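You operate a simulated robot arm through the tools that you are given. There is no shell and no other tool.

You are at the controls of a simulated robot arm. One attempt, no reset.

JOB
Stand the spindle in its stand and push a seal on with the loader.
Fine: set the loader over the spindle's head, press the green button till a seal passes, put the loader back. Set down upright: seal loader.

The check looks at the end state, three seconds after you hand in, the way a careful person would. Anything else that was tipped, shoved, dropped, spilled or broken makes it a failure. Lids that push on must go on centred and level and be pressed home; caps that screw on are set level and turned clockwise until they are tight.

ROBOT AND FRAMES
A 7-joint arm with a fingered hand, fixed in place. Base frame: the origin is at the foot of the arm, x ahead of it, y to its left, z up; the work surface is at about z = 770. Units: mm, degrees, N and s.
Its first joint turns from -69.0 to 172.0 degrees. Payload 5 kg.
The tool frame sits at the grasp point between the pads (the TCP): z along the fingers, y along the line on which they close. The tips reach 32 mm beyond it. The gripper opens to 160 mm. The gripper's body begins 89 mm behind the TCP. The gripper is a hand of 3 fingers: y runs from the thumb to the fingers, the wrist lies at [0, 0, -252] in the tool frame, and closing takes about 1.5 s.
Orientation is that of the tool frame in the base frame, as [roll, pitch, yaw] about the fixed x, y, z axes, in that order (R = Rz(yaw) Ry(pitch) Rx(roll)). With the fingers straight down and closing along the base's y, the tool's x points along the base's -x, its y along +y and its z along -z.

CONTROLS
- The arm moves only by the tool apply_moves. Its argument "motion" is a list of rows, each a list of 6 numbers: the shift along the tool's x, y, z in mm, then the turn, a rotation vector about the tool's x, y, z in degrees. In form: [[tx, ty, tz, wx, wy, wz], ...]. A call has 1 to 20 rows; each row shifts and turns the commanded pose from where the row before left it, along the tool's axes as they then stand. "claw" is the finger opening in mm, from 0 to 160, set as the call begins (left out, the last holds). A row lasts 0.2 s, in which the tool goes at most 50 mm and 8.6 degrees; a call with a longer step from one row to the next is refused whole, and so is a gripper value outside its range. A pose out of reach is approached as far as the arm can. The call stops where the force on the tool passes 40 N (or 10 N more than at its start, if that is more) or the arm is blocked; 0.2 s more then pass. Each finger travels about 108 mm/s and halts on what it meets, pressing with about 23 N; the grip force reading is that of the motor and also rises with nothing between the fingers. The clock runs only during rows and for 0.2 s after the last one: add rows that do not move to give the fingers time. The reply holds the time, the measured pose of the TCP, the force on the tool along the base axes, the opening and the grip force, in the units named above and with some noise, with the torque about the TCP (base axes, N m) and any sound that the robot's microphone picked up.
- Cameras (640 x 400 px; columns grow to the right, rows downward): "scene" is fixed at [400, -649.4, 1534.2]; the picture's right is [0.56, -0.83, 0.00], its down [-0.67, -0.44, -0.60] and it looks along [0.50, 0.33, -0.80] (base axes); focal length 314 px, centre (320, 200). "wrist" rides on the gripper at [65, -4, -116] in the tool frame; the picture's right is [0.06, 1.00, 0.00], its down [-0.87, 0.05, -0.49] and it looks along [-0.49, 0.03, 0.87] (tool axes); focal length 261 px, centre (320, 200). There is no depth. A picture from a camera that has moved, and an enlarged one, comes with that camera's place and axes in the base frame and with its lens.
- camera(camera): a new picture of that camera. It takes no simulated time.
- lift_body(by): slides the trunk up (or, below 0, down) by that many mm; the arm rides with it, the base frame stays. It gives what a move gives, with no picture.
- curl_fingers(finger1, finger2, thumb_bend): sets how far each is bent, from 0 (flat) to 1 (curled in); at 0.3 the hand is open as for a grip, at 0.7 the pads meet at the TCP. One left out holds its place. A second passes; each finger stops where it meets its share of the squeeze, and holds until it gets a number again. A gripper value or a shape takes the hand back. It gives what a move gives, with no picture; readings hold the bend of each and the force on the fingers (four entries, about 0 where the hand has none), thumb and palm.
- grasp_type(shape): the hand has 3 fingers and takes this shape, open, in about a second: jaw (thumb against the fingers, like two jaws); tri (thumb and two fingers); tip (a fingertip pinch); poke (one finger out to press); point (the index stretched); flat (the hand flat); cup (the hand cupped); fist (a fist). The gripper value then closes the fingers along that shape, each until it touches; the sizes above hold for jaw. It gives what a move gives, with no picture.
- enlarge(camera, box): a new picture of the part [left, top, right, bottom] of that camera's present view, enlarged. It takes no simulated time.
- job_done(): hands the job in; it is judged then, once.

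Places have to be worked out from the pictures, the camera data and where the tool is seen. Open the gripper and draw the arm clear of the work before you hand the job in, unless the task says otherwise.

The tools are called by a JSON object that holds its "fn" and its "kwargs". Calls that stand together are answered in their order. apply_moves: Moves the arm, as the interface text tells. Its arguments: {"type":"object","properties":{"motion":{"type":"array"},"claw":{"type":"number"}},"required":["motion"]} The other tools are called the same way: lift_body (by) slides the trunk up or down; grasp_type (shape) gives the hand a shape; curl_fingers (finger1, finger2, thumb_bend) moves the fingers one by one; camera (camera) takes a picture; enlarge (camera, box) takes an enlarged picture of a part of a camera's view; job_done () hands the job in.

At the start:

```text
time_s: 0.0
ee_pos: [621.5, -306.6, 1197.6]
tcp_rot: [179.9, 0.0, 180.0]
ft_force: [-0.6, -0.6, -0.6]
torque: [-0.01, -0.03, 0.01]
grip_width: 159.5
grip_force: 0.1
shape: jaw
bend: [0.3, 0.3, 0.3]
finger forces: [0.0, 0.0, 0.1, 0.0, 0.1, 0.0]
trunk travel left (down, up): [-750.0, 190.0]
```

scene: 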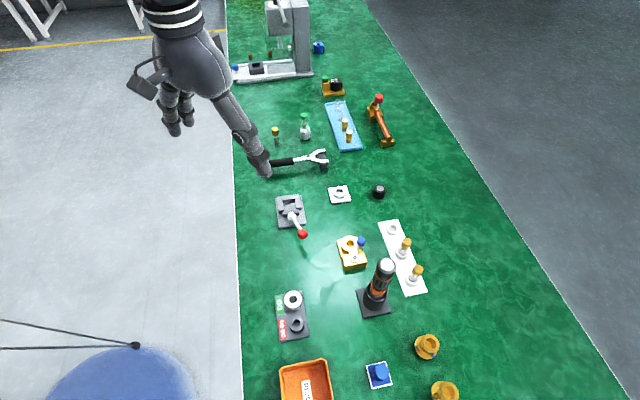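
wrist: 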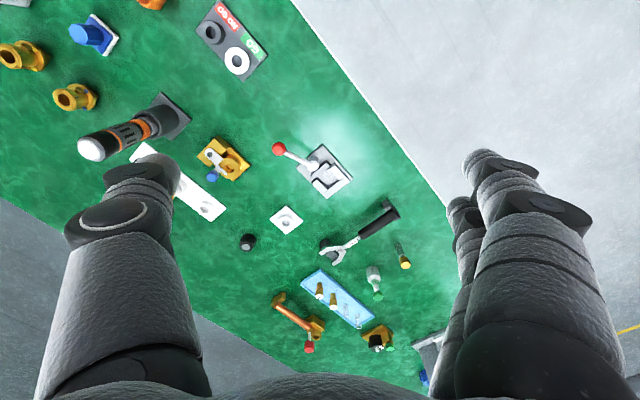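

I'll start by looking closer at the scene to identify the loader, the spindle and its stand.

{"fn": "enlarge", "kwargs": {"camera": "scene", "box": [320, 200, 460, 340]}}

{"fn": "enlarge", "kwargs": {"camera": "scene", "box": [250, 80, 410, 200]}}

{"fn": "enlarge", "kwargs": {"camera": "scene", "box": [260, 170, 420, 290]}}

{"fn": "enlarge", "kwargs": {"camera": "scene", "box": [260, 280, 480, 400]}}

{"fn": "enlarge", "kwargs": {"camera": "scene", "box": [220, 0, 360, 100]}}

```text
2.86 times, centred on (390, 270) of scene
camera zoom: at [400.0, -649.4, 1534.2], right [0.56, -0.83, 0.0], down [-0.67, -0.44, -0.6], along [0.5, 0.33, -0.8], focal length 898 px, centre (120, 0)
```

zoom: 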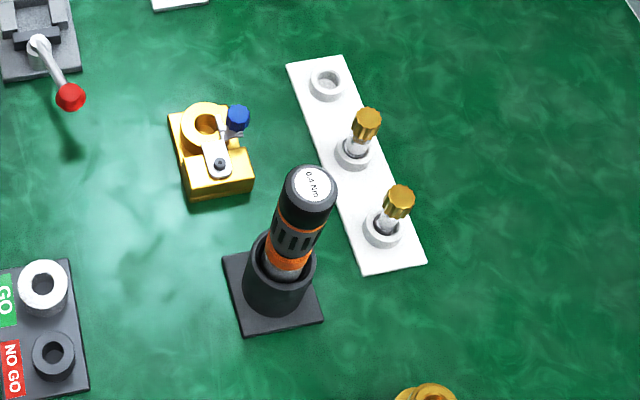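

```text
3.33 times, centred on (330, 140) of scene
camera zoom: at [400.0, -649.4, 1534.2], right [0.56, -0.83, 0.0], down [-0.67, -0.44, -0.6], along [0.5, 0.33, -0.8], focal length 1048 px, centre (287, 400)
```

zoom: 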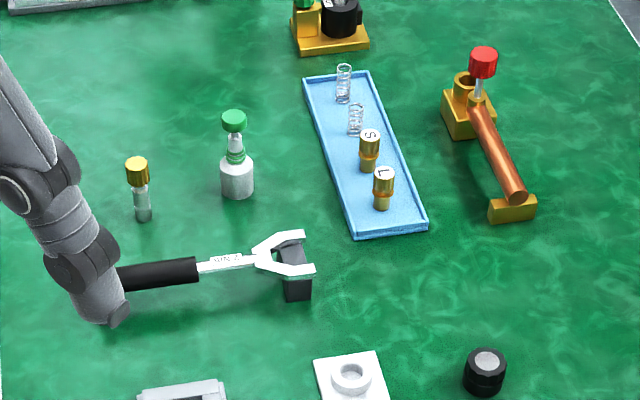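

```text
3.33 times, centred on (340, 230) of scene
camera zoom: at [400.0, -649.4, 1534.2], right [0.56, -0.83, 0.0], down [-0.67, -0.44, -0.6], along [0.5, 0.33, -0.8], focal length 1048 px, centre (253, 100)
```

zoom: 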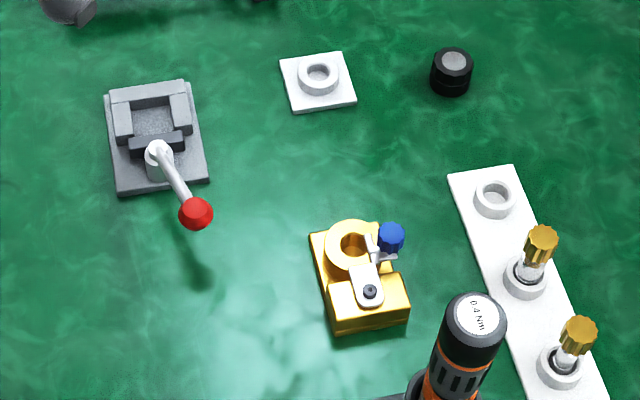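

```text
2.91 times, centred on (370, 340) of scene
camera zoom: at [400.0, -649.4, 1534.2], right [0.56, -0.83, 0.0], down [-0.67, -0.44, -0.6], along [0.5, 0.33, -0.8], focal length 915 px, centre (174, -207)
```

zoom: 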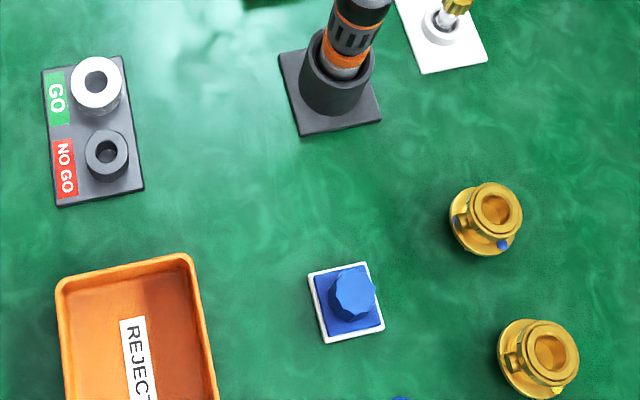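

```text
4.00 times, centred on (290, 50) of scene
camera zoom: at [400.0, -649.4, 1534.2], right [0.56, -0.83, 0.0], down [-0.67, -0.44, -0.6], along [0.5, 0.33, -0.8], focal length 1258 px, centre (440, 800)
```

zoom: 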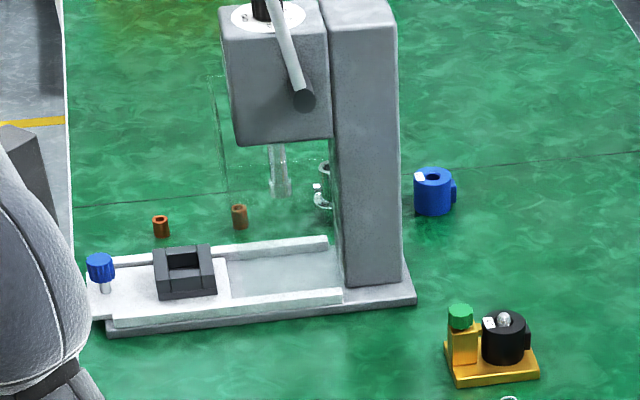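

The picture needs more detail: I zoom further on the candidates (white-bodied thing with a green top, gold-headed pin, white ring plate, gold fixture with green button).

{"fn": "enlarge", "kwargs": {"camera": "scene", "box": [264, 105, 328, 145]}}

{"fn": "enlarge", "kwargs": {"camera": "scene", "box": [324, 174, 396, 219]}}

{"fn": "enlarge", "kwargs": {"camera": "scene", "box": [376, 215, 436, 300]}}

{"fn": "enlarge", "kwargs": {"camera": "scene", "box": [300, 70, 400, 150]}}

{"fn": "enlarge", "kwargs": {"camera": "wrist", "box": [300, 180, 460, 380]}}

{"fn": "enlarge", "kwargs": {"camera": "wrist", "box": [100, 120, 340, 270]}}

```text
10.00 times, centred on (296, 125) of scene
camera zoom: at [400.0, -649.4, 1534.2], right [0.56, -0.83, 0.0], down [-0.67, -0.44, -0.6], along [0.5, 0.33, -0.8], focal length 3144 px, centre (560, 950)
```

zoom: 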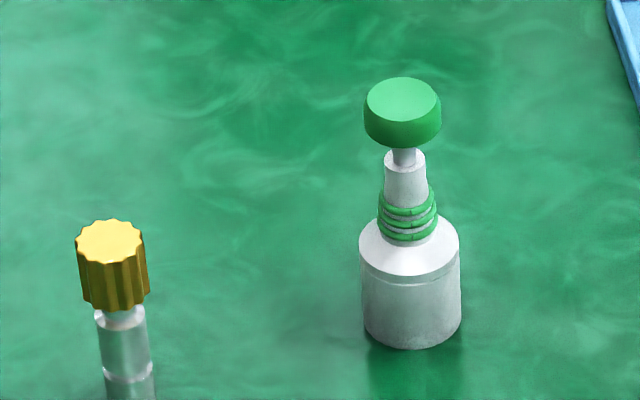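

```text
8.89 times, centred on (360, 196) of scene
camera zoom: at [400.0, -649.4, 1534.2], right [0.56, -0.83, 0.0], down [-0.67, -0.44, -0.6], along [0.5, 0.33, -0.8], focal length 2795 px, centre (-36, 231)
```

zoom: 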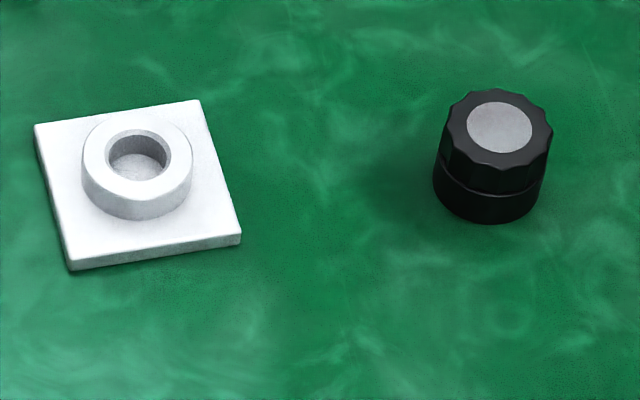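

```text
4.71 times, centred on (406, 258) of scene
camera zoom: at [400.0, -649.4, 1534.2], right [0.56, -0.83, 0.0], down [-0.67, -0.44, -0.6], along [0.5, 0.33, -0.8], focal length 1480 px, centre (-85, -71)
```

zoom: 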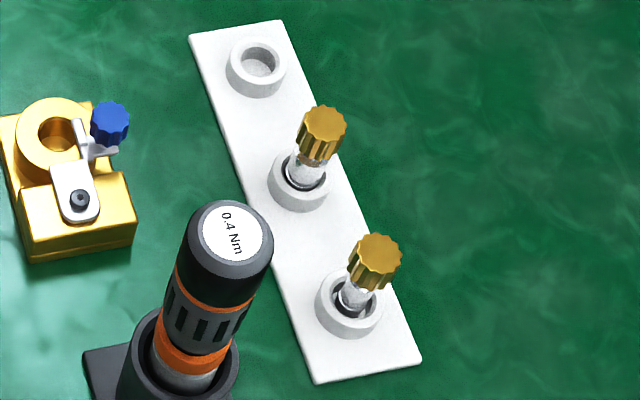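

```text
5.00 times, centred on (350, 110) of scene
camera zoom: at [400.0, -649.4, 1534.2], right [0.56, -0.83, 0.0], down [-0.67, -0.44, -0.6], along [0.5, 0.33, -0.8], focal length 1572 px, centre (170, 650)
```

zoom: 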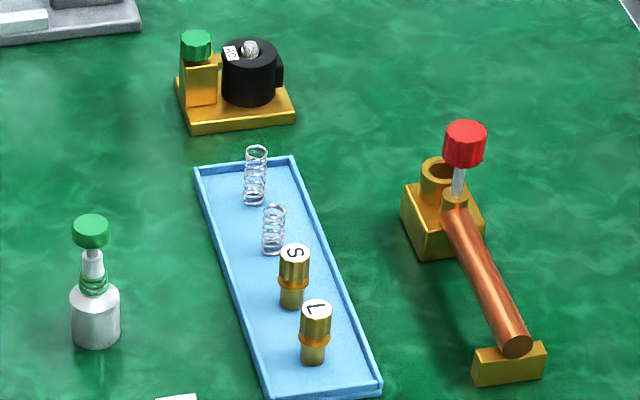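

```text
2.00 times, centred on (380, 280) of wrist
camera zoom: at [557.2, -310.2, 1313.1], right [-0.06, 1.0, 0.0], down [0.87, 0.05, 0.49], along [0.49, 0.03, -0.87], focal length 521 px, centre (200, 40)
```

zoom: 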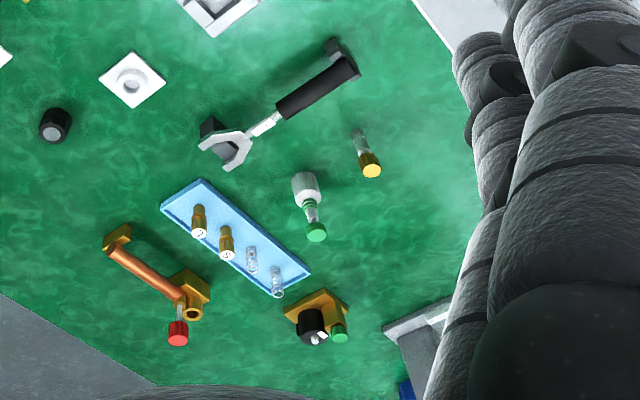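

```text
2.67 times, centred on (220, 195) of wrist
camera zoom: at [557.2, -310.2, 1313.1], right [-0.06, 1.0, 0.0], down [0.87, 0.05, 0.49], along [0.49, 0.03, -0.87], focal length 695 px, centre (587, 213)
```

zoom: 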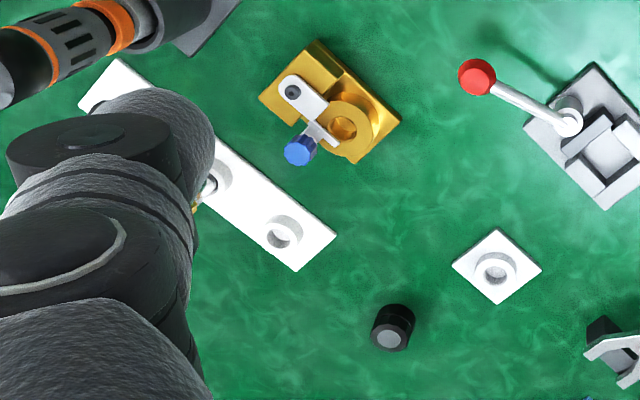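

The loose gold-headed spindle stands near (995,-77), the white loader with green button near (1085,-135), and the single white cup stand near (930,-373). I move the hand over that zone to view with the wrist camera.

{"fn": "apply_moves", "kwargs": {"motion": [[-38, 25, 12, 0, 0, 0], [-38, 25, 12, 0, 0, 0], [-38, 25, 12, 0, 0, 0], [-38, 25, 12, 0, 0, 0], [-38, 25, 12, 0, 0, 0], [-38, 25, 12, 0, 0, 0], [0, 0, 0, 0, 0, 0]], "claw": 160}}

```text
time_s: 1.6
ee_pos: [809.0, -193.2, 1135.2]
tcp_rot: [179.8, 0.1, 180.0]
ft_force: [0.1, 0.3, 0.4]
torque: [0.0, -0.02, 0.01]
grip_width: 160.1
grip_force: 0.0
shape: jaw
bend: [0.3, 0.3, 0.3]
finger forces: [0.0, 0.0, 0.1, 0.0, 0.0, 0.0]
out of reach, approached as far as the arm can: row 5, 6
trunk travel left (down, up): [-750.0, 190.0]
```

The arm is out of reach at this height, so the shoulder sits low; raising the trunk will extend the reach over the far items.

{"fn": "lift_body", "kwargs": {"by": 150}}

```text
time_s: 3.4
ee_pos: [809.1, -194.6, 1285.2]
tcp_rot: [179.9, 0.1, 180.0]
ft_force: [-0.4, -0.1, -0.1]
torque: [-0.01, -0.01, 0.01]
grip_width: 160.0
grip_force: 0.1
shape: jaw
bend: [0.3, 0.3, 0.3]
finger forces: [0.0, 0.0, 0.1, 0.0, 0.1, 0.0]
trunk travel left (down, up): [-900.0, 40.0]
```

Now I lower straight down to about z 1065 and check the wrist view.

{"fn": "apply_moves", "kwargs": {"motion": [[0, 0, 44, 0, 0, 0], [0, 0, 44, 0, 0, 0], [0, 0, 44, 0, 0, 0], [0, 0, 44, 0, 0, 0], [0, 0, 44, 0, 0, 0], [0, 0, 0, 0, 0, 0]]}}

{"fn": "camera", "kwargs": {"camera": "wrist"}}

{"fn": "camera", "kwargs": {"camera": "scene"}}

```text
time_s: 4.8
ee_pos: [763.8, -246.6, 1098.4]
tcp_rot: [179.6, 0.3, 180.0]
ft_force: [0.0, -0.3, -0.4]
torque: [-0.04, 0.0, 0.02]
grip_width: 159.8
grip_force: 0.1
shape: jaw
bend: [0.3, 0.3, 0.3]
finger forces: [0.1, 0.0, 0.1, 0.1, 0.1, 0.1]
out of reach, approached as far as the arm can: row 1, 2, 3, 4, 5
trunk travel left (down, up): [-900.0, 40.0]
```

```text
taken
camera wrist: at [698.5, -251.4, 1213.7], right [-0.06, 1.0, 0.01], down [0.87, 0.05, 0.5], along [0.49, 0.04, -0.87], focal length 261 px, centre (320, 200)
```

wrist: 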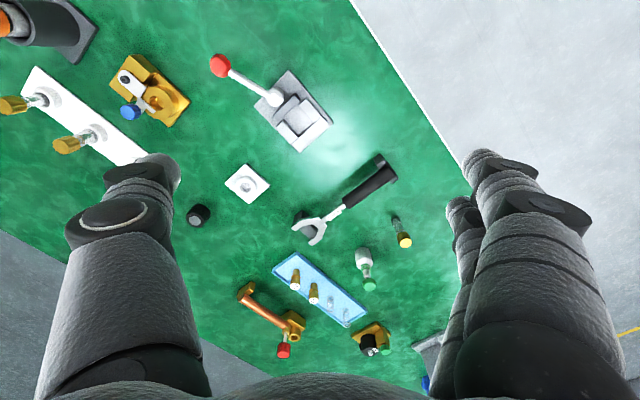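

```text
taken
```

scene: 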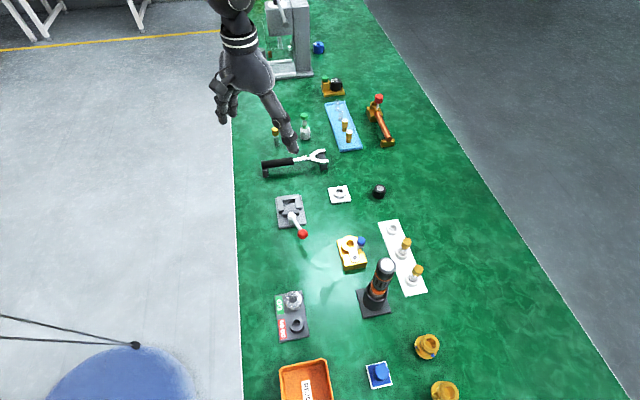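

Raising made it worse: the shoulder evidently sits high, so lowering the trunk should help. First I pull the tool back and up so that lowering stays clear of everything.

{"fn": "apply_moves", "kwargs": {"motion": [[10, -5, -40, 0, 0, 0], [10, -5, -40, 0, 0, 0], [10, -5, -40, 0, 0, 0], [10, -5, -40, 0, 0, 0], [10, -5, -40, 0, 0, 0], [0, 0, 0, 0, 0, 0]]}}

```text
time_s: 6.2
ee_pos: [715.0, -270.3, 1299.0]
tcp_rot: [179.8, 0.0, -180.0]
ft_force: [0.7, -0.7, -1.4]
torque: [0.04, 0.08, -0.01]
grip_width: 159.7
grip_force: 0.0
shape: jaw
bend: [0.3, 0.3, 0.3]
finger forces: [0.0, 0.0, 0.0, 0.0, 0.0, 0.0]
trunk travel left (down, up): [-900.0, 40.0]
```

Commanded pose follows the reached pose, good. Now I lower the trunk 330 mm, leaving the fingertips about 165 mm above the bench.

{"fn": "lift_body", "kwargs": {"by": -330}}

```text
time_s: 9.4
ee_pos: [713.8, -270.9, 970.1]
tcp_rot: [179.8, 0.1, -180.0]
ft_force: [-0.1, 0.4, 0.3]
torque: [0.0, -0.03, -0.02]
grip_width: 159.8
grip_force: 0.2
shape: jaw
bend: [0.3, 0.3, 0.3]
finger forces: [0.0, 0.1, 0.1, 0.1, 0.0, 0.0]
trunk travel left (down, up): [-570.0, 370.0]
```

Now I test the outward reach at this height, keeping well above the bench items.

{"fn": "apply_moves", "kwargs": {"motion": [[-40, 20, -8, 0, 0, 0], [-40, 20, -8, 0, 0, 0], [-40, 20, -8, 0, 0, 0], [-40, 20, -8, 0, 0, 0], [0, 0, 0, 0, 0, 0]]}}

{"fn": "camera", "kwargs": {"camera": "wrist"}}

{"fn": "camera", "kwargs": {"camera": "scene"}}

```text
time_s: 10.6
ee_pos: [834.0, -212.4, 993.9]
tcp_rot: [179.7, 0.3, -180.0]
ft_force: [0.0, 0.2, -0.4]
torque: [0.02, 0.0, 0.03]
grip_width: 159.8
grip_force: 0.1
shape: jaw
bend: [0.3, 0.3, 0.3]
finger forces: [0.0, 0.0, 0.0, 0.0, 0.0, 0.1]
out of reach, approached as far as the arm can: row 4
trunk travel left (down, up): [-570.0, 370.0]
```

```text
taken
camera wrist: at [769.4, -216.2, 1108.1], right [-0.06, 1.0, 0.0], down [0.87, 0.05, 0.49], along [0.49, 0.03, -0.87], focal length 261 px, centre (320, 200)
```

wrist: 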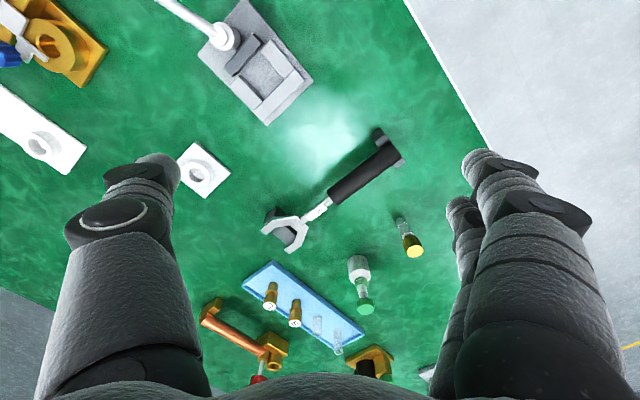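

```text
taken
```

scene: 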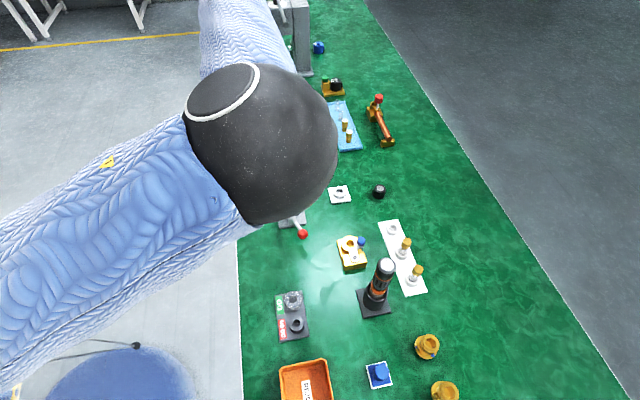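

The elbow is high and reach is still limited (~860). I raise the tool and lower the trunk further to find a better posture.

{"fn": "apply_moves", "kwargs": {"motion": [[10, 0, -40, 0, 0, 0], [10, 0, -40, 0, 0, 0], [10, 0, -40, 0, 0, 0], [10, 0, -40, 0, 0, 0], [10, 0, -40, 0, 0, 0], [0, 0, 0, 0, 0, 0]]}}

{"fn": "lift_body", "kwargs": {"by": -200}}

{"fn": "camera", "kwargs": {"camera": "scene"}}

```text
time_s: 12.0
ee_pos: [761.2, -232.9, 1179.4]
tcp_rot: [179.6, 0.4, 180.0]
ft_force: [0.4, -1.2, -0.1]
torque: [0.0, 0.03, 0.01]
grip_width: 159.8
grip_force: 0.1
shape: jaw
bend: [0.3, 0.3, 0.3]
finger forces: [0.0, 0.0, 0.1, 0.1, 0.0, 0.0]
out of reach, approached as far as the arm can: row 2, 3, 4, 5
trunk travel left (down, up): [-570.0, 370.0]
```

```text
time_s: 14.2
ee_pos: [760.8, -231.8, 980.1]
tcp_rot: [179.5, 0.3, 179.9]
ft_force: [0.6, -0.5, -0.4]
torque: [0.0, -0.01, -0.01]
grip_width: 159.9
grip_force: 0.0
shape: jaw
bend: [0.3, 0.3, 0.3]
finger forces: [0.0, 0.0, 0.1, 0.0, 0.0, 0.0]
trunk travel left (down, up): [-370.0, 570.0]
```

```text
taken
```

scene: 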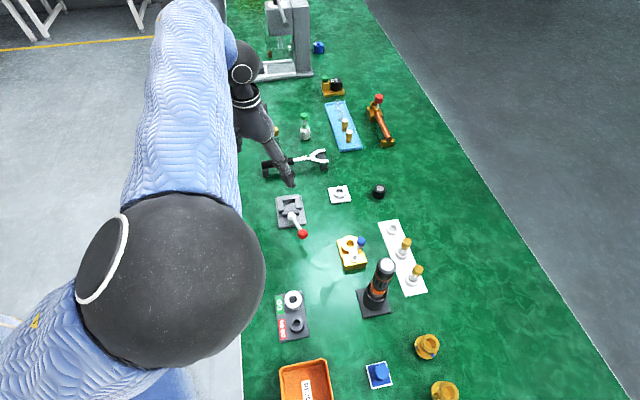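

The best reach seems to be with shoulder near wrist height. I now try spinning the tool 180° about its own axis (so that when tilted outward the wrist camera looks down from above), staying in place.

{"fn": "apply_moves", "kwargs": {"motion": [[2, 0, 0, 0, 0, 8.5], [2, 0, 0, 0, 0, 8.5], [2, 0, 0, 0, 0, 8.5], [0, 0, 0, 0, 0, 8.5], [0, 0, 0, 0, 0, 8.5], [0, 0, 0, 0, 0, 8.5], [0, 0, 0, 0, 0, 8.5], [0, 0, 0, 0, 0, 8.5], [0, 0, 0, 0, 0, 8.5], [0, 0, 0, 0, 0, 8.5], [0, 0, 0, 0, 0, 0]]}}

{"fn": "camera", "kwargs": {"camera": "scene"}}

```text
time_s: 16.6
ee_pos: [752.5, -232.0, 980.0]
tcp_rot: [179.5, -0.5, 94.8]
ft_force: [-1.0, -0.3, 0.3]
torque: [0.03, 0.0, 0.01]
grip_width: 159.7
grip_force: 0.1
shape: jaw
bend: [0.3, 0.3, 0.3]
finger forces: [0.0, 0.0, 0.1, 0.0, 0.0, 0.0]
trunk travel left (down, up): [-370.0, 570.0]
```

```text
taken
```

scene: 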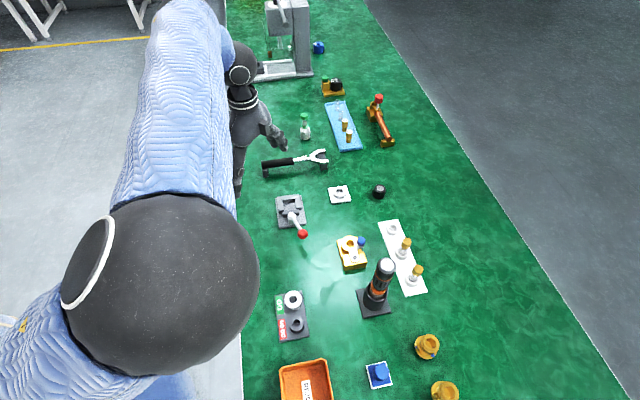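

The spin works so far; I continue the other ~95°.

{"fn": "apply_moves", "kwargs": {"motion": [[0, 0, 0, 0, 0, 8.5], [0, 0, 0, 0, 0, 8.5], [0, 0, 0, 0, 0, 8.5], [0, 0, 0, 0, 0, 8.5], [0, 0, 0, 0, 0, 8.5], [0, 0, 0, 0, 0, 8.5], [0, 0, 0, 0, 0, 8.5], [0, 0, 0, 0, 0, 8.5], [0, 0, 0, 0, 0, 8.5], [0, 0, 0, 0, 0, 8.5], [0, 0, 0, 0, 0, 8.5], [0, 0, 0, 0, 0, 0]]}}

{"fn": "camera", "kwargs": {"camera": "wrist"}}

```text
time_s: 19.2
ee_pos: [795.6, -274.1, 995.8]
tcp_rot: [-179.3, -2.2, 54.6]
ft_force: [-0.1, 0.1, -0.3]
torque: [0.02, -0.03, -0.01]
grip_width: 160.1
grip_force: 0.1
shape: jaw
bend: [0.3, 0.3, 0.3]
finger forces: [0.0, 0.1, 0.1, 0.1, 0.0, 0.0]
out of reach, approached as far as the arm can: row 4, 5, 6, 7, 8, 9, 10, 11
trunk travel left (down, up): [-370.0, 570.0]
```

```text
taken
camera wrist: at [828.3, -223.0, 1113.1], right [0.85, -0.53, -0.01], down [-0.46, -0.76, 0.46], along [-0.25, -0.38, -0.89], focal length 261 px, centre (320, 200)
```

wrist: 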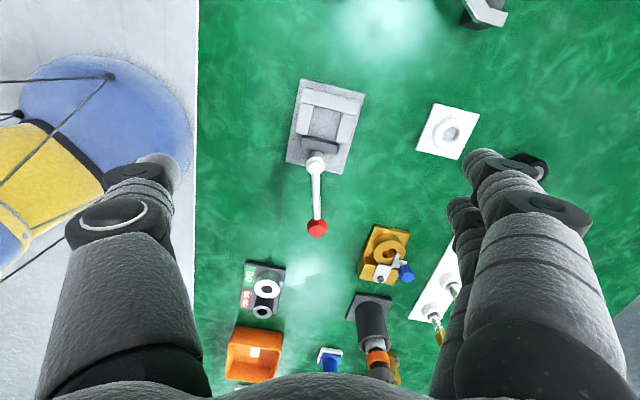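

The wrist limit is near yaw 55 that way. I pull back a little and spin the other way to see if yaw 0 can be reached from the other side.

{"fn": "apply_moves", "kwargs": {"motion": [[-11, -41, 0, 0, 0, 0], [-11, -41, 0, 0, 0, 0], [0, 0, 0, 0, 0, -8.5], [0, 0, 0, 0, 0, -8.5], [0, 0, 0, 0, 0, -8.5], [0, 0, 0, 0, 0, -8.5], [0, 0, 0, 0, 0, -8.5], [0, 0, 0, 0, 0, -8.5], [0, 0, 0, 0, 0, -8.5], [0, 0, 0, 0, 0, -8.5], [0, 0, 0, 0, 0, -8.5], [0, 0, 0, 0, 0, -8.5], [0, 0, 0, 0, 0, -8.5], [0, 0, 0, 0, 0, -8.5], [0, 0, 0, 0, 0, -8.5], [0, 0, 0, 0, 0, -8.5], [0, 0, 0, 0, 0, -8.5], [0, 0, 0, 0, 0, 0]]}}

{"fn": "apply_moves", "kwargs": {"motion": [[0, 0, 0, 0, 0, -8.5], [0, 0, 0, 0, 0, -8.5], [0, 0, 0, 0, 0, -8.5], [0, 0, 0, 0, 0, -8.5], [0, 0, 0, 0, 0, -8.5], [0, 0, 0, 0, 0, -8.5], [0, 0, 0, 0, 0, -8.5], [0, 0, 0, 0, 0, -8.5], [0, 0, 0, 0, 0, -8.5], [0, 0, 0, 0, 0, -8.5], [0, 0, 0, 0, 0, -8.5], [0, 0, 0, 0, 0, -8.5], [0, 0, 0, 0, 0, -8.5], [0, 0, 0, 0, 0, -8.5], [0, 0, 0, 0, 0, -8.5], [0, 0, 0, 0, 0, -8.5], [0, 0, 0, 0, 0, -8.5], [0, 0, 0, 0, 0, -8.5], [0, 0, 0, 0, 0, 0]]}}

{"fn": "camera", "kwargs": {"camera": "scene"}}

```text
time_s: 23.0
ee_pos: [796.3, -274.0, 995.3]
tcp_rot: [177.8, 0.8, -177.9]
ft_force: [0.1, -0.3, 0.3]
torque: [0.03, 0.03, -0.02]
grip_width: 160.0
grip_force: 0.0
shape: jaw
bend: [0.3, 0.3, 0.3]
finger forces: [0.1, 0.0, 0.1, 0.1, 0.1, 0.1]
out of reach, approached as far as the arm can: row 1, 2
trunk travel left (down, up): [-370.0, 570.0]
```

```text
time_s: 27.0
ee_pos: [794.0, -274.8, 993.8]
tcp_rot: [-177.8, 0.4, -24.8]
ft_force: [0.2, -0.7, 0.0]
torque: [-0.01, -0.01, 0.0]
grip_width: 159.9
grip_force: 0.2
shape: jaw
bend: [0.3, 0.3, 0.3]
finger forces: [0.0, 0.1, 0.0, 0.0, 0.0, 0.0]
trunk travel left (down, up): [-370.0, 570.0]
```

```text
taken
```

scene: 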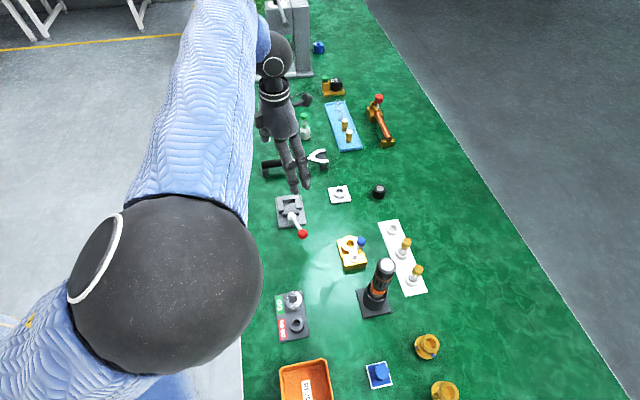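

Yaw ≈ -25 is reachable, so the tool x now points outward. Now I tilt the tool outward by ~40° about its y axis, and look.

{"fn": "apply_moves", "kwargs": {"motion": [[0, 0, 0, 0, 8, 0], [0, 0, 0, 0, 8, 0], [0, 0, 0, 0, 8, 0], [0, 0, 0, 0, 8, 0], [0, 0, 0, 0, 8, 0], [0, 0, 0, 0, 0, 0]]}}

{"fn": "camera", "kwargs": {"camera": "wrist"}}

{"fn": "camera", "kwargs": {"camera": "scene"}}

```text
time_s: 28.4
ee_pos: [794.4, -275.4, 994.7]
tcp_rot: [-177.0, -39.7, -26.7]
ft_force: [-0.4, 1.2, -0.5]
torque: [0.01, -0.01, 0.01]
grip_width: 160.2
grip_force: 0.1
shape: jaw
bend: [0.3, 0.3, 0.3]
finger forces: [0.0, 0.0, 0.0, 0.0, 0.1, 0.0]
trunk travel left (down, up): [-370.0, 570.0]
```

```text
taken
camera wrist: at [773.1, -265.5, 1124.5], right [-0.38, -0.93, 0.0], down [-0.91, 0.37, -0.18], along [0.17, -0.07, -0.98], focal length 261 px, centre (320, 200)
```

wrist: 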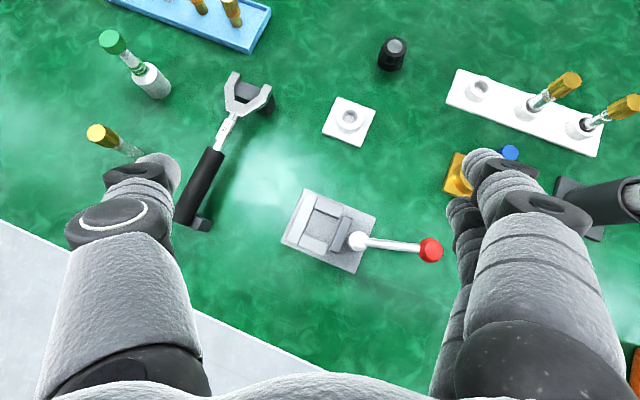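

```text
taken
```

scene: 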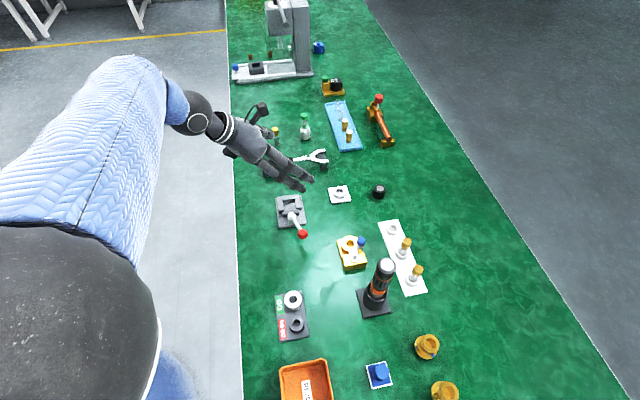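

Great view. I zoom in on the loader, spindle and stand from here.

{"fn": "enlarge", "kwargs": {"camera": "wrist", "box": [70, 20, 198, 180]}}

{"fn": "enlarge", "kwargs": {"camera": "wrist", "box": [300, 80, 396, 160]}}

{"fn": "enlarge", "kwargs": {"camera": "wrist", "box": [430, 50, 640, 170]}}

{"fn": "enlarge", "kwargs": {"camera": "scene", "box": [264, 110, 320, 150]}}

```text
2.50 times, centred on (134, 100) of wrist
camera zoom: at [773.1, -265.5, 1124.5], right [-0.38, -0.93, 0.0], down [-0.91, 0.37, -0.18], along [0.17, -0.07, -0.98], focal length 652 px, centre (785, 450)
```

zoom: 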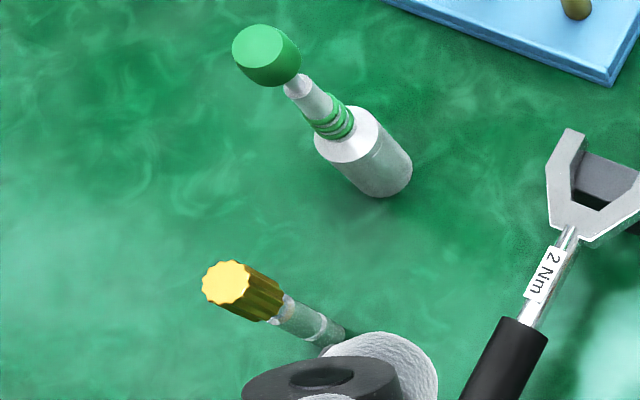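

```text
5.00 times, centred on (348, 120) of wrist
camera zoom: at [773.1, -265.5, 1124.5], right [-0.38, -0.93, 0.0], down [-0.91, 0.37, -0.18], along [0.17, -0.07, -0.98], focal length 1303 px, centre (180, 600)
```

zoom: 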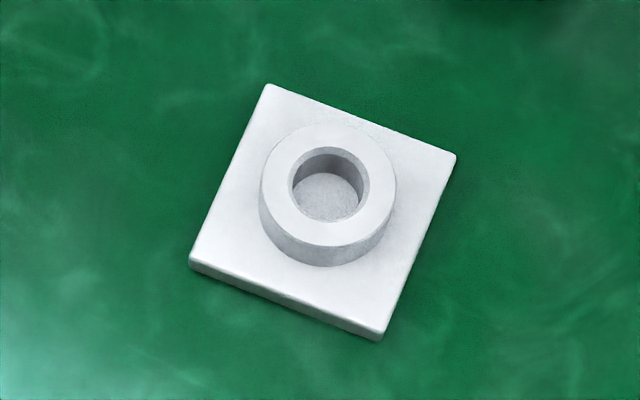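

```text
3.05 times, centred on (535, 110) of wrist
camera zoom: at [773.1, -265.5, 1124.5], right [-0.38, -0.93, 0.0], down [-0.91, 0.37, -0.18], along [0.17, -0.07, -0.98], focal length 794 px, centre (-335, 474)
```

zoom: 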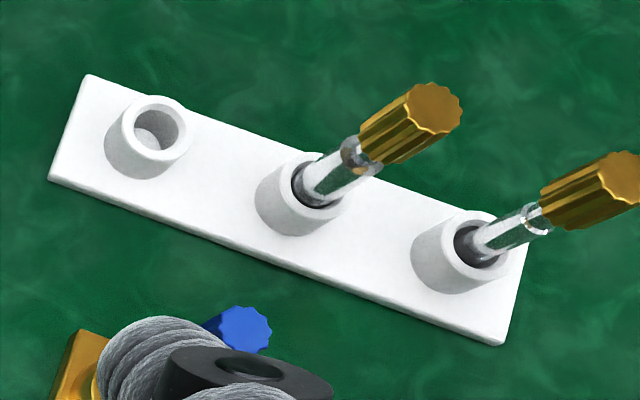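

```text
10.00 times, centred on (292, 130) of scene
camera zoom: at [400.0, -649.4, 1534.2], right [0.56, -0.83, 0.0], down [-0.67, -0.44, -0.6], along [0.5, 0.33, -0.8], focal length 3144 px, centre (600, 900)
```

zoom: 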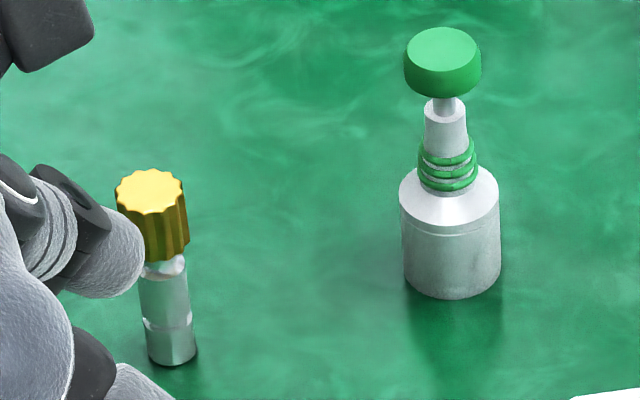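

The spindle stands upright at about (994,-78), 73 mm tall with the gold head at heights 47–73; the loader is at about (1087,-132). I level the roll and move over beside the spindle for a closer look.

{"fn": "apply_moves", "kwargs": {"motion": [[0, 0, 0, -3, 0, 0], [-4.2, -38.1, 8.6, 0, 0, 0], [-4.2, -38.1, 8.6, 0, 0, 0], [-4.2, -38.1, 8.6, 0, 0, 0], [-4.2, -38.1, 8.6, 0, 0, 0], [-4.2, -38.1, 8.6, 0, 0, 0], [-4.2, -38.1, 8.6, 0, 0, 0], [-4.2, -38.1, 8.6, 0, 0, 0], [0, 0, 0, 0, 0, 0]]}}

{"fn": "camera", "kwargs": {"camera": "wrist"}}

{"fn": "camera", "kwargs": {"camera": "scene"}}

```text
time_s: 30.4
ee_pos: [886.2, -231.5, 902.4]
tcp_rot: [-179.0, -39.5, -26.7]
ft_force: [-0.3, -0.4, -0.3]
torque: [-0.01, -0.02, -0.02]
grip_width: 160.1
grip_force: 0.0
shape: jaw
bend: [0.3, 0.3, 0.3]
finger forces: [0.1, 0.1, 0.0, 0.1, 0.1, 0.1]
out of reach, approached as far as the arm can: row 3, 4, 5, 6, 7, 8
trunk travel left (down, up): [-370.0, 570.0]
```

```text
taken
camera wrist: at [865.9, -218.6, 1031.1], right [-0.4, -0.92, 0.03], down [-0.91, 0.39, -0.18], along [0.15, -0.09, -0.98], focal length 261 px, centre (320, 200)
```

wrist: 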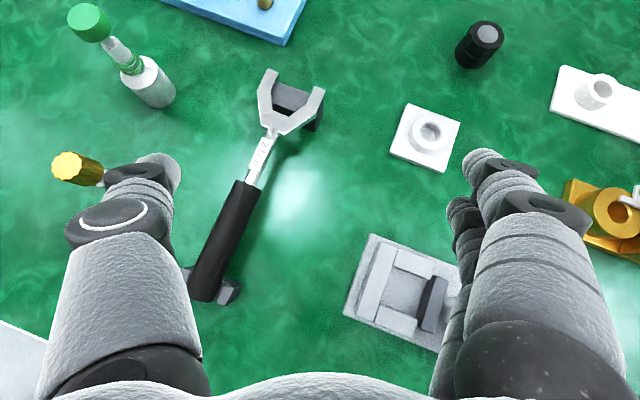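

```text
taken
```

scene: 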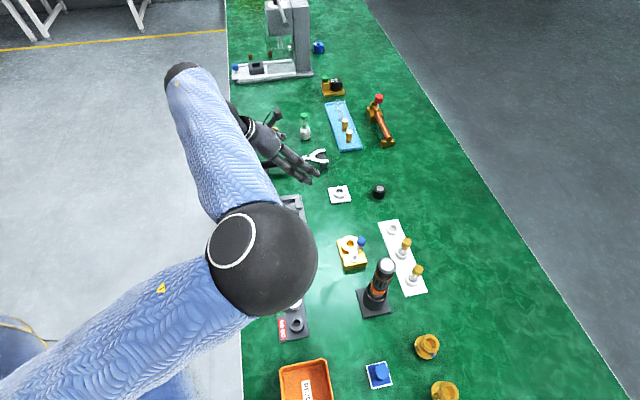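

The arm ran into joint limits because the hand is bent sharply against the forearm (elbow out to the right). I'll raise slightly and turn the hand's pointing direction to the left (yaw up) so it aligns better with the forearm.

{"fn": "apply_moves", "kwargs": {"motion": [[0, 0, -40, 0, 0, 0], [0, 0, 0, 5.14, 0, -6.13], [0, 0, 0, 5.14, 0, -6.13], [0, 0, 0, 5.14, 0, -6.13], [0, 0, 0, 5.14, 0, -6.13], [0, 0, 0, 5.14, 0, -6.13], [0, 0, 0, 5.14, 0, -6.13], [0, 0, 0, 0, 0, 0]]}}

{"fn": "camera", "kwargs": {"camera": "scene"}}

```text
time_s: 32.2
ee_pos: [859.1, -234.1, 928.9]
tcp_rot: [-179.6, -39.8, 21.2]
ft_force: [-0.4, -1.2, 0.6]
torque: [0.03, 0.01, -0.03]
grip_width: 160.1
grip_force: 0.0
shape: jaw
bend: [0.3, 0.3, 0.3]
finger forces: [0.1, 0.0, 0.0, 0.0, 0.1, 0.1]
out of reach, approached as far as the arm can: row 1
trunk travel left (down, up): [-370.0, 570.0]
```

```text
taken
```

scene: 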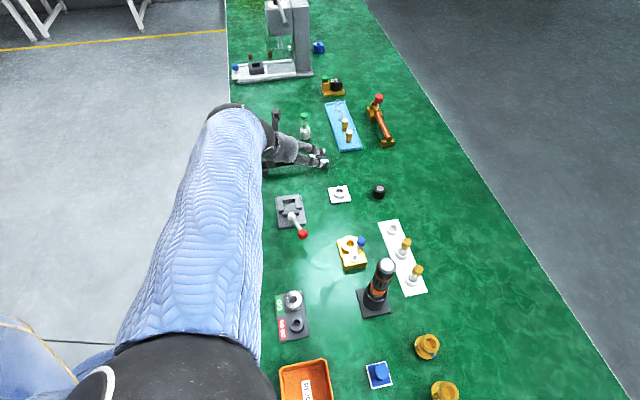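

Yaw 21° works. Now I move toward the spindle's near side, at a safe height of ~930.

{"fn": "apply_moves", "kwargs": {"motion": [[19.8, -27.3, 16.6, 0, 0, 0], [19.8, -27.3, 16.6, 0, 0, 0], [19.8, -27.3, 16.6, 0, 0, 0], [19.8, -27.3, 16.6, 0, 0, 0], [19.8, -27.3, 16.6, 0, 0, 0], [0, 0, 0, 0, 0, 0]]}}

{"fn": "camera", "kwargs": {"camera": "wrist"}}

{"fn": "camera", "kwargs": {"camera": "scene"}}

```text
time_s: 33.6
ee_pos: [930.8, -58.8, 928.0]
tcp_rot: [-179.8, -39.8, 21.0]
ft_force: [-0.5, -0.1, 0.8]
torque: [-0.03, 0.01, 0.02]
grip_width: 160.1
grip_force: 0.2
shape: jaw
bend: [0.3, 0.3, 0.3]
finger forces: [0.1, 0.1, 0.1, 0.0, 0.1, 0.0]
trunk travel left (down, up): [-370.0, 570.0]
```

```text
taken
camera wrist: at [907.4, -64.6, 1059.4], right [0.41, -0.91, 0.04], down [-0.9, -0.41, -0.18], along [0.18, 0.04, -0.98], focal length 261 px, centre (320, 200)
```

wrist: 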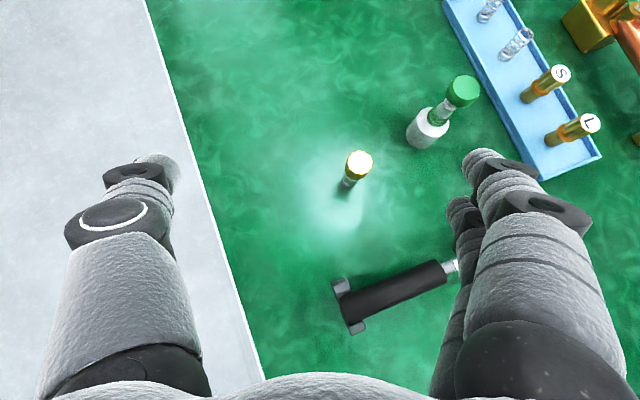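

```text
taken
```

scene: 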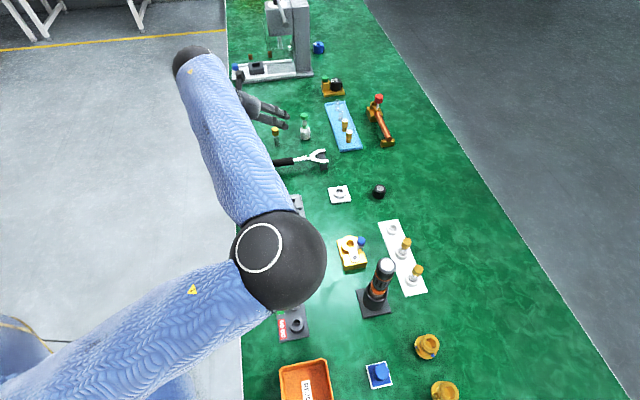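

Reached. The spindle and loader are nicely in view; I zoom in for precise positions.

{"fn": "enlarge", "kwargs": {"camera": "wrist", "box": [300, 130, 412, 200]}}

{"fn": "enlarge", "kwargs": {"camera": "wrist", "box": [390, 60, 502, 160]}}

{"fn": "enlarge", "kwargs": {"camera": "scene", "box": [256, 105, 320, 150]}}

```text
5.71 times, centred on (356, 165) of wrist
camera zoom: at [907.4, -64.6, 1059.4], right [0.41, -0.91, 0.04], down [-0.9, -0.41, -0.18], along [0.18, 0.04, -0.98], focal length 1489 px, centre (114, 400)
```

zoom: 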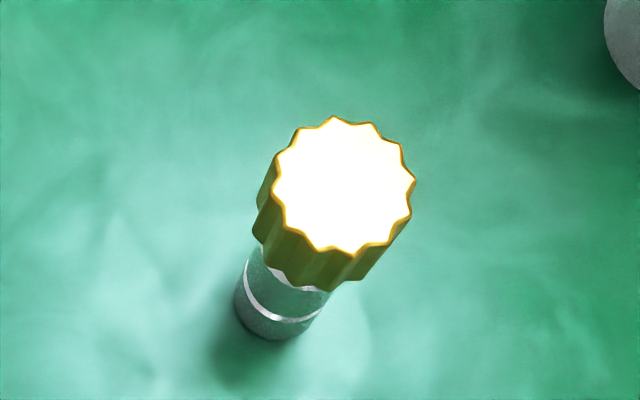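

```text
4.00 times, centred on (446, 110) of wrist
camera zoom: at [907.4, -64.6, 1059.4], right [0.41, -0.91, 0.04], down [-0.9, -0.41, -0.18], along [0.18, 0.04, -0.98], focal length 1043 px, centre (-184, 560)
```

zoom: 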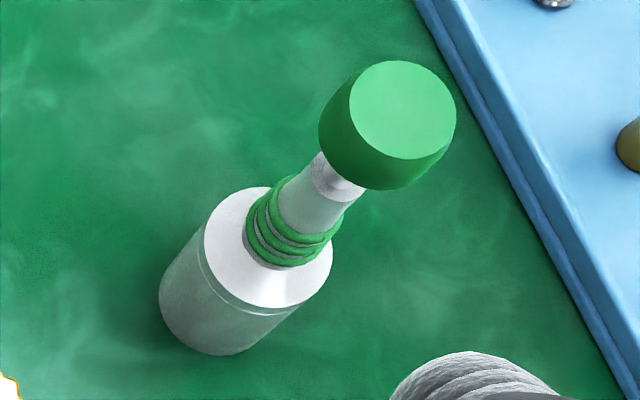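

```text
8.89 times, centred on (288, 128) of scene
camera zoom: at [400.0, -649.4, 1534.2], right [0.56, -0.83, 0.0], down [-0.67, -0.44, -0.6], along [0.5, 0.33, -0.8], focal length 2795 px, centre (604, 844)
```

zoom: 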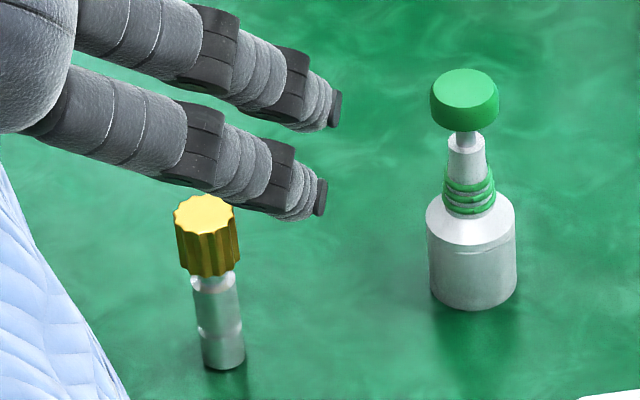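

Spindle located at about (993.5,-75). I set the opening to 90 mm and line up 100 mm back along the tool axis from the grasp point (z 822), then check.

{"fn": "apply_moves", "kwargs": {"motion": [[-13.7, 18.8, 7.5, 0, 0, 0], [-13.7, 18.8, 7.5, 0, 0, 0], [0, 0, 0, 0, 0, 0], [0, 0, 0, 0, 0, 0], [0, 0, 0, 0, 0, 0]], "claw": 90}}

{"fn": "camera", "kwargs": {"camera": "wrist"}}

{"fn": "enlarge", "kwargs": {"camera": "scene", "box": [224, 90, 336, 170]}}

```text
time_s: 34.8
ee_pos: [936.0, -98.0, 900.3]
tcp_rot: [-179.7, -39.8, 21.0]
ft_force: [-0.1, -0.7, 0.2]
torque: [-0.02, 0.01, 0.02]
grip_width: 90.5
grip_force: 0.1
shape: jaw
bend: [0.71, 0.71, 0.7]
finger forces: [0.0, 0.0, 0.0, 0.0, 0.0, 0.1]
trunk travel left (down, up): [-370.0, 570.0]
```

```text
taken
camera wrist: at [911.2, -103.7, 1030.6], right [0.41, -0.91, 0.04], down [-0.9, -0.41, -0.18], along [0.18, 0.04, -0.98], focal length 261 px, centre (320, 200)
```

wrist: 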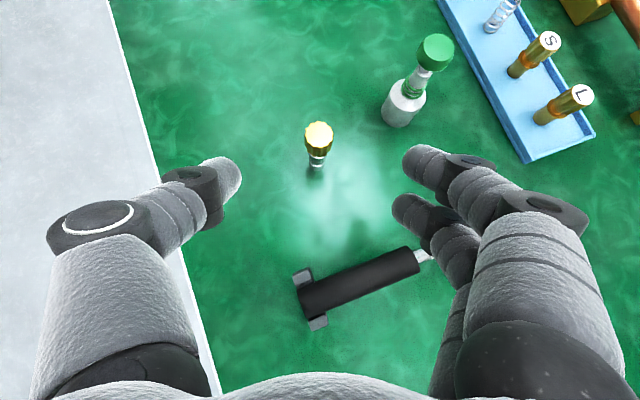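

```text
5.00 times, centred on (280, 130) of scene
camera zoom: at [400.0, -649.4, 1534.2], right [0.56, -0.83, 0.0], down [-0.67, -0.44, -0.6], along [0.5, 0.33, -0.8], focal length 1572 px, centre (520, 550)
```

zoom: 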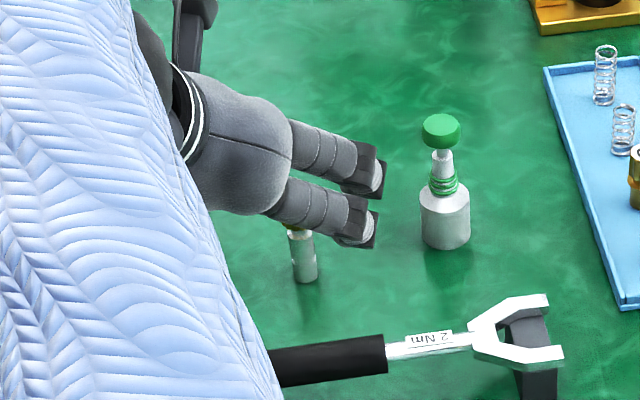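

Estimates agree (994.5,-74.5) and the head is centred in the gap. I advance 100 mm along the tool axis to the grasp point.

{"fn": "apply_moves", "kwargs": {"motion": [[-0.3, -0.2, 20, 0, 0, 0], [-0.3, -0.2, 20, 0, 0, 0], [-0.3, -0.2, 20, 0, 0, 0], [-0.3, -0.2, 20, 0, 0, 0], [-0.3, -0.2, 20, 0, 0, 0], [0, 0, 0, 0, 0, 0]]}}

{"fn": "camera", "kwargs": {"camera": "wrist"}}

{"fn": "enlarge", "kwargs": {"camera": "scene", "box": [224, 90, 336, 170]}}

```text
time_s: 36.2
ee_pos: [971.4, -84.9, 846.7]
tcp_rot: [-179.6, -39.9, 21.2]
ft_force: [-0.8, 1.1, 0.7]
torque: [0.02, 0.02, -0.01]
grip_width: 90.6
grip_force: 0.1
shape: jaw
bend: [0.71, 0.71, 0.7]
finger forces: [0.0, 0.0, 0.1, 0.0, 0.0, 0.1]
out of reach, approached as far as the arm can: row 4, 5
trunk travel left (down, up): [-370.0, 570.0]
```

```text
taken
camera wrist: at [948.6, -89.7, 976.4], right [0.41, -0.91, 0.03], down [-0.9, -0.41, -0.18], along [0.18, 0.04, -0.98], focal length 261 px, centre (320, 200)
```

wrist: 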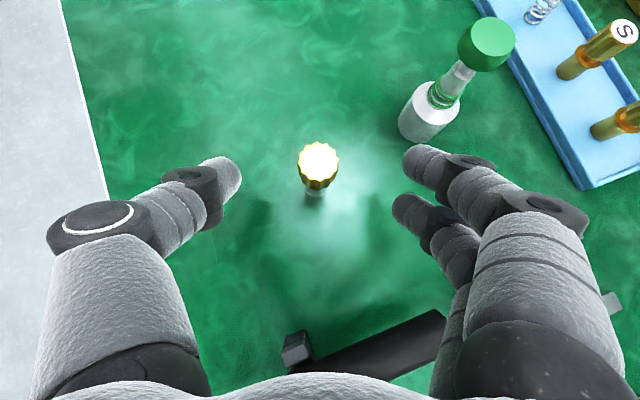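

```text
5.00 times, centred on (280, 130) of scene
camera zoom: at [400.0, -649.4, 1534.2], right [0.56, -0.83, 0.0], down [-0.67, -0.44, -0.6], along [0.5, 0.33, -0.8], focal length 1572 px, centre (520, 550)
```

zoom: 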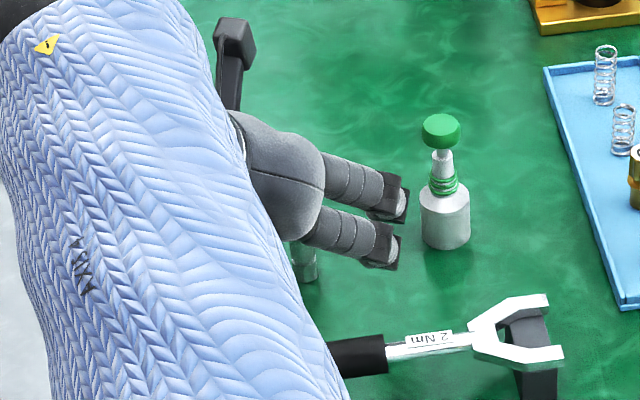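

The arm stopped 25 mm short at a joint limit. I look at the full scene to understand the arm's posture.

{"fn": "camera", "kwargs": {"camera": "scene"}}

```text
taken
```

scene: 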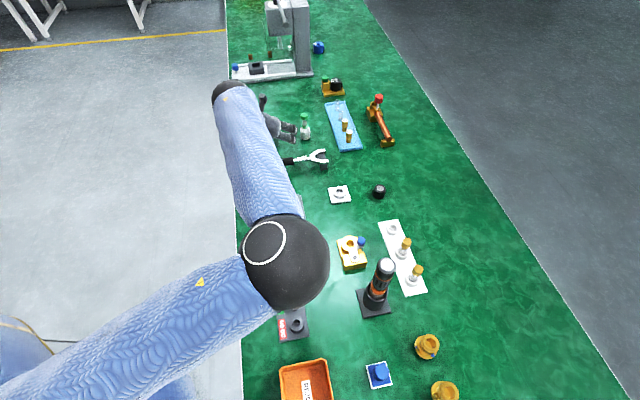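

The shoulder/elbow seems limited in reaching down, so I back off up and lower the trunk another 110 mm, then re-approach.

{"fn": "apply_moves", "kwargs": {"motion": [[0, 0, -20, 0, 0, 0], [0, 0, -20, 0, 0, 0], [0, 0, -20, 0, 0, 0], [19, 0, -23, 0, 0, 0], [19, 0, -23, 0, 0, 0], [19, 0, -23, 0, 0, 0], [0, 0, 0, 0, 0, 0]]}}

{"fn": "lift_body", "kwargs": {"by": -110}}

{"fn": "camera", "kwargs": {"camera": "scene"}}

```text
time_s: 37.8
ee_pos: [936.1, -101.3, 982.5]
tcp_rot: [-179.7, -39.7, 21.0]
ft_force: [0.6, 0.1, -0.4]
torque: [0.02, -0.01, 0.02]
grip_width: 90.6
grip_force: 0.0
shape: jaw
bend: [0.71, 0.71, 0.7]
finger forces: [0.0, 0.0, 0.0, 0.1, 0.1, 0.0]
trunk travel left (down, up): [-370.0, 570.0]
```

```text
time_s: 39.2
ee_pos: [936.5, -101.3, 872.0]
tcp_rot: [-179.7, -39.8, 21.2]
ft_force: [0.1, -0.1, -0.4]
torque: [-0.03, 0.0, 0.03]
grip_width: 90.4
grip_force: 0.1
shape: jaw
bend: [0.71, 0.71, 0.7]
finger forces: [0.0, 0.0, 0.0, 0.0, 0.0, 0.0]
trunk travel left (down, up): [-260.0, 680.0]
```

```text
taken
```

scene: 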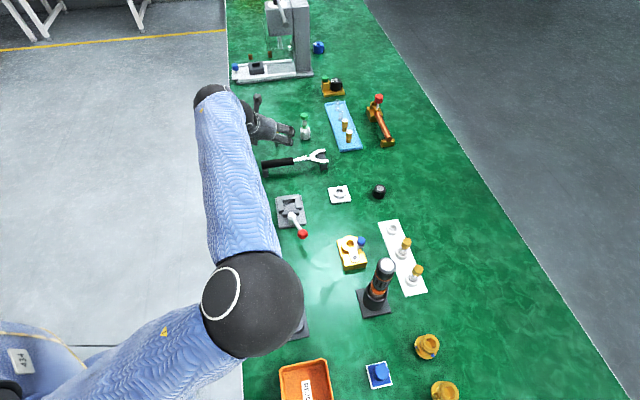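

Now I approach again straight to the grasp point (994.5,-74.5,822).

{"fn": "apply_moves", "kwargs": {"motion": [[4.25, -1.1, 19.8, 0, 0, 0], [4.25, -1.1, 19.8, 0, 0, 0], [4.25, -1.1, 19.8, 0, 0, 0], [4.25, -1.1, 19.8, 0, 0, 0], [0, 0, 0, 0, 0, 0]]}}

{"fn": "camera", "kwargs": {"camera": "wrist"}}

{"fn": "enlarge", "kwargs": {"camera": "scene", "box": [224, 90, 336, 170]}}

```text
time_s: 40.4
ee_pos: [977.7, -87.2, 827.3]
tcp_rot: [-179.7, -39.8, 21.2]
ft_force: [-1.2, -0.4, -0.3]
torque: [0.01, -0.04, -0.02]
grip_width: 90.4
grip_force: 0.0
shape: jaw
bend: [0.71, 0.71, 0.7]
finger forces: [0.0, 0.0, 0.1, 0.1, 0.0, 0.1]
out of reach, approached as far as the arm can: row 3, 4
trunk travel left (down, up): [-260.0, 680.0]
```

```text
taken
camera wrist: at [954.2, -91.9, 957.7], right [0.41, -0.91, 0.04], down [-0.9, -0.41, -0.18], along [0.18, 0.04, -0.98], focal length 261 px, centre (320, 200)
```

wrist: 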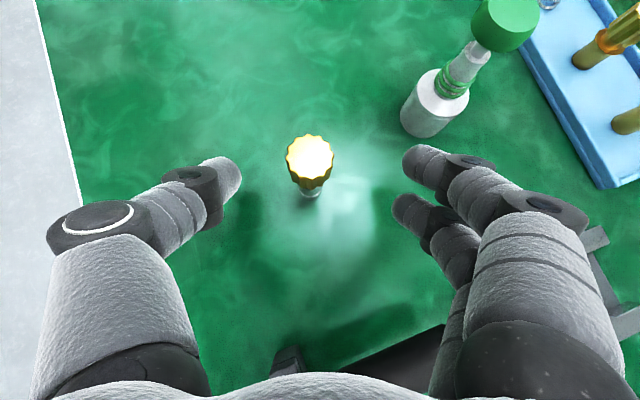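

```text
5.00 times, centred on (280, 130) of scene
camera zoom: at [400.0, -649.4, 1534.2], right [0.56, -0.83, 0.0], down [-0.67, -0.44, -0.6], along [0.5, 0.33, -0.8], focal length 1572 px, centre (520, 550)
```

zoom: 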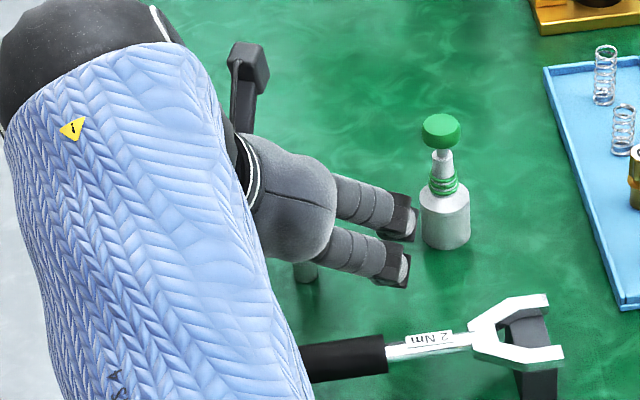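

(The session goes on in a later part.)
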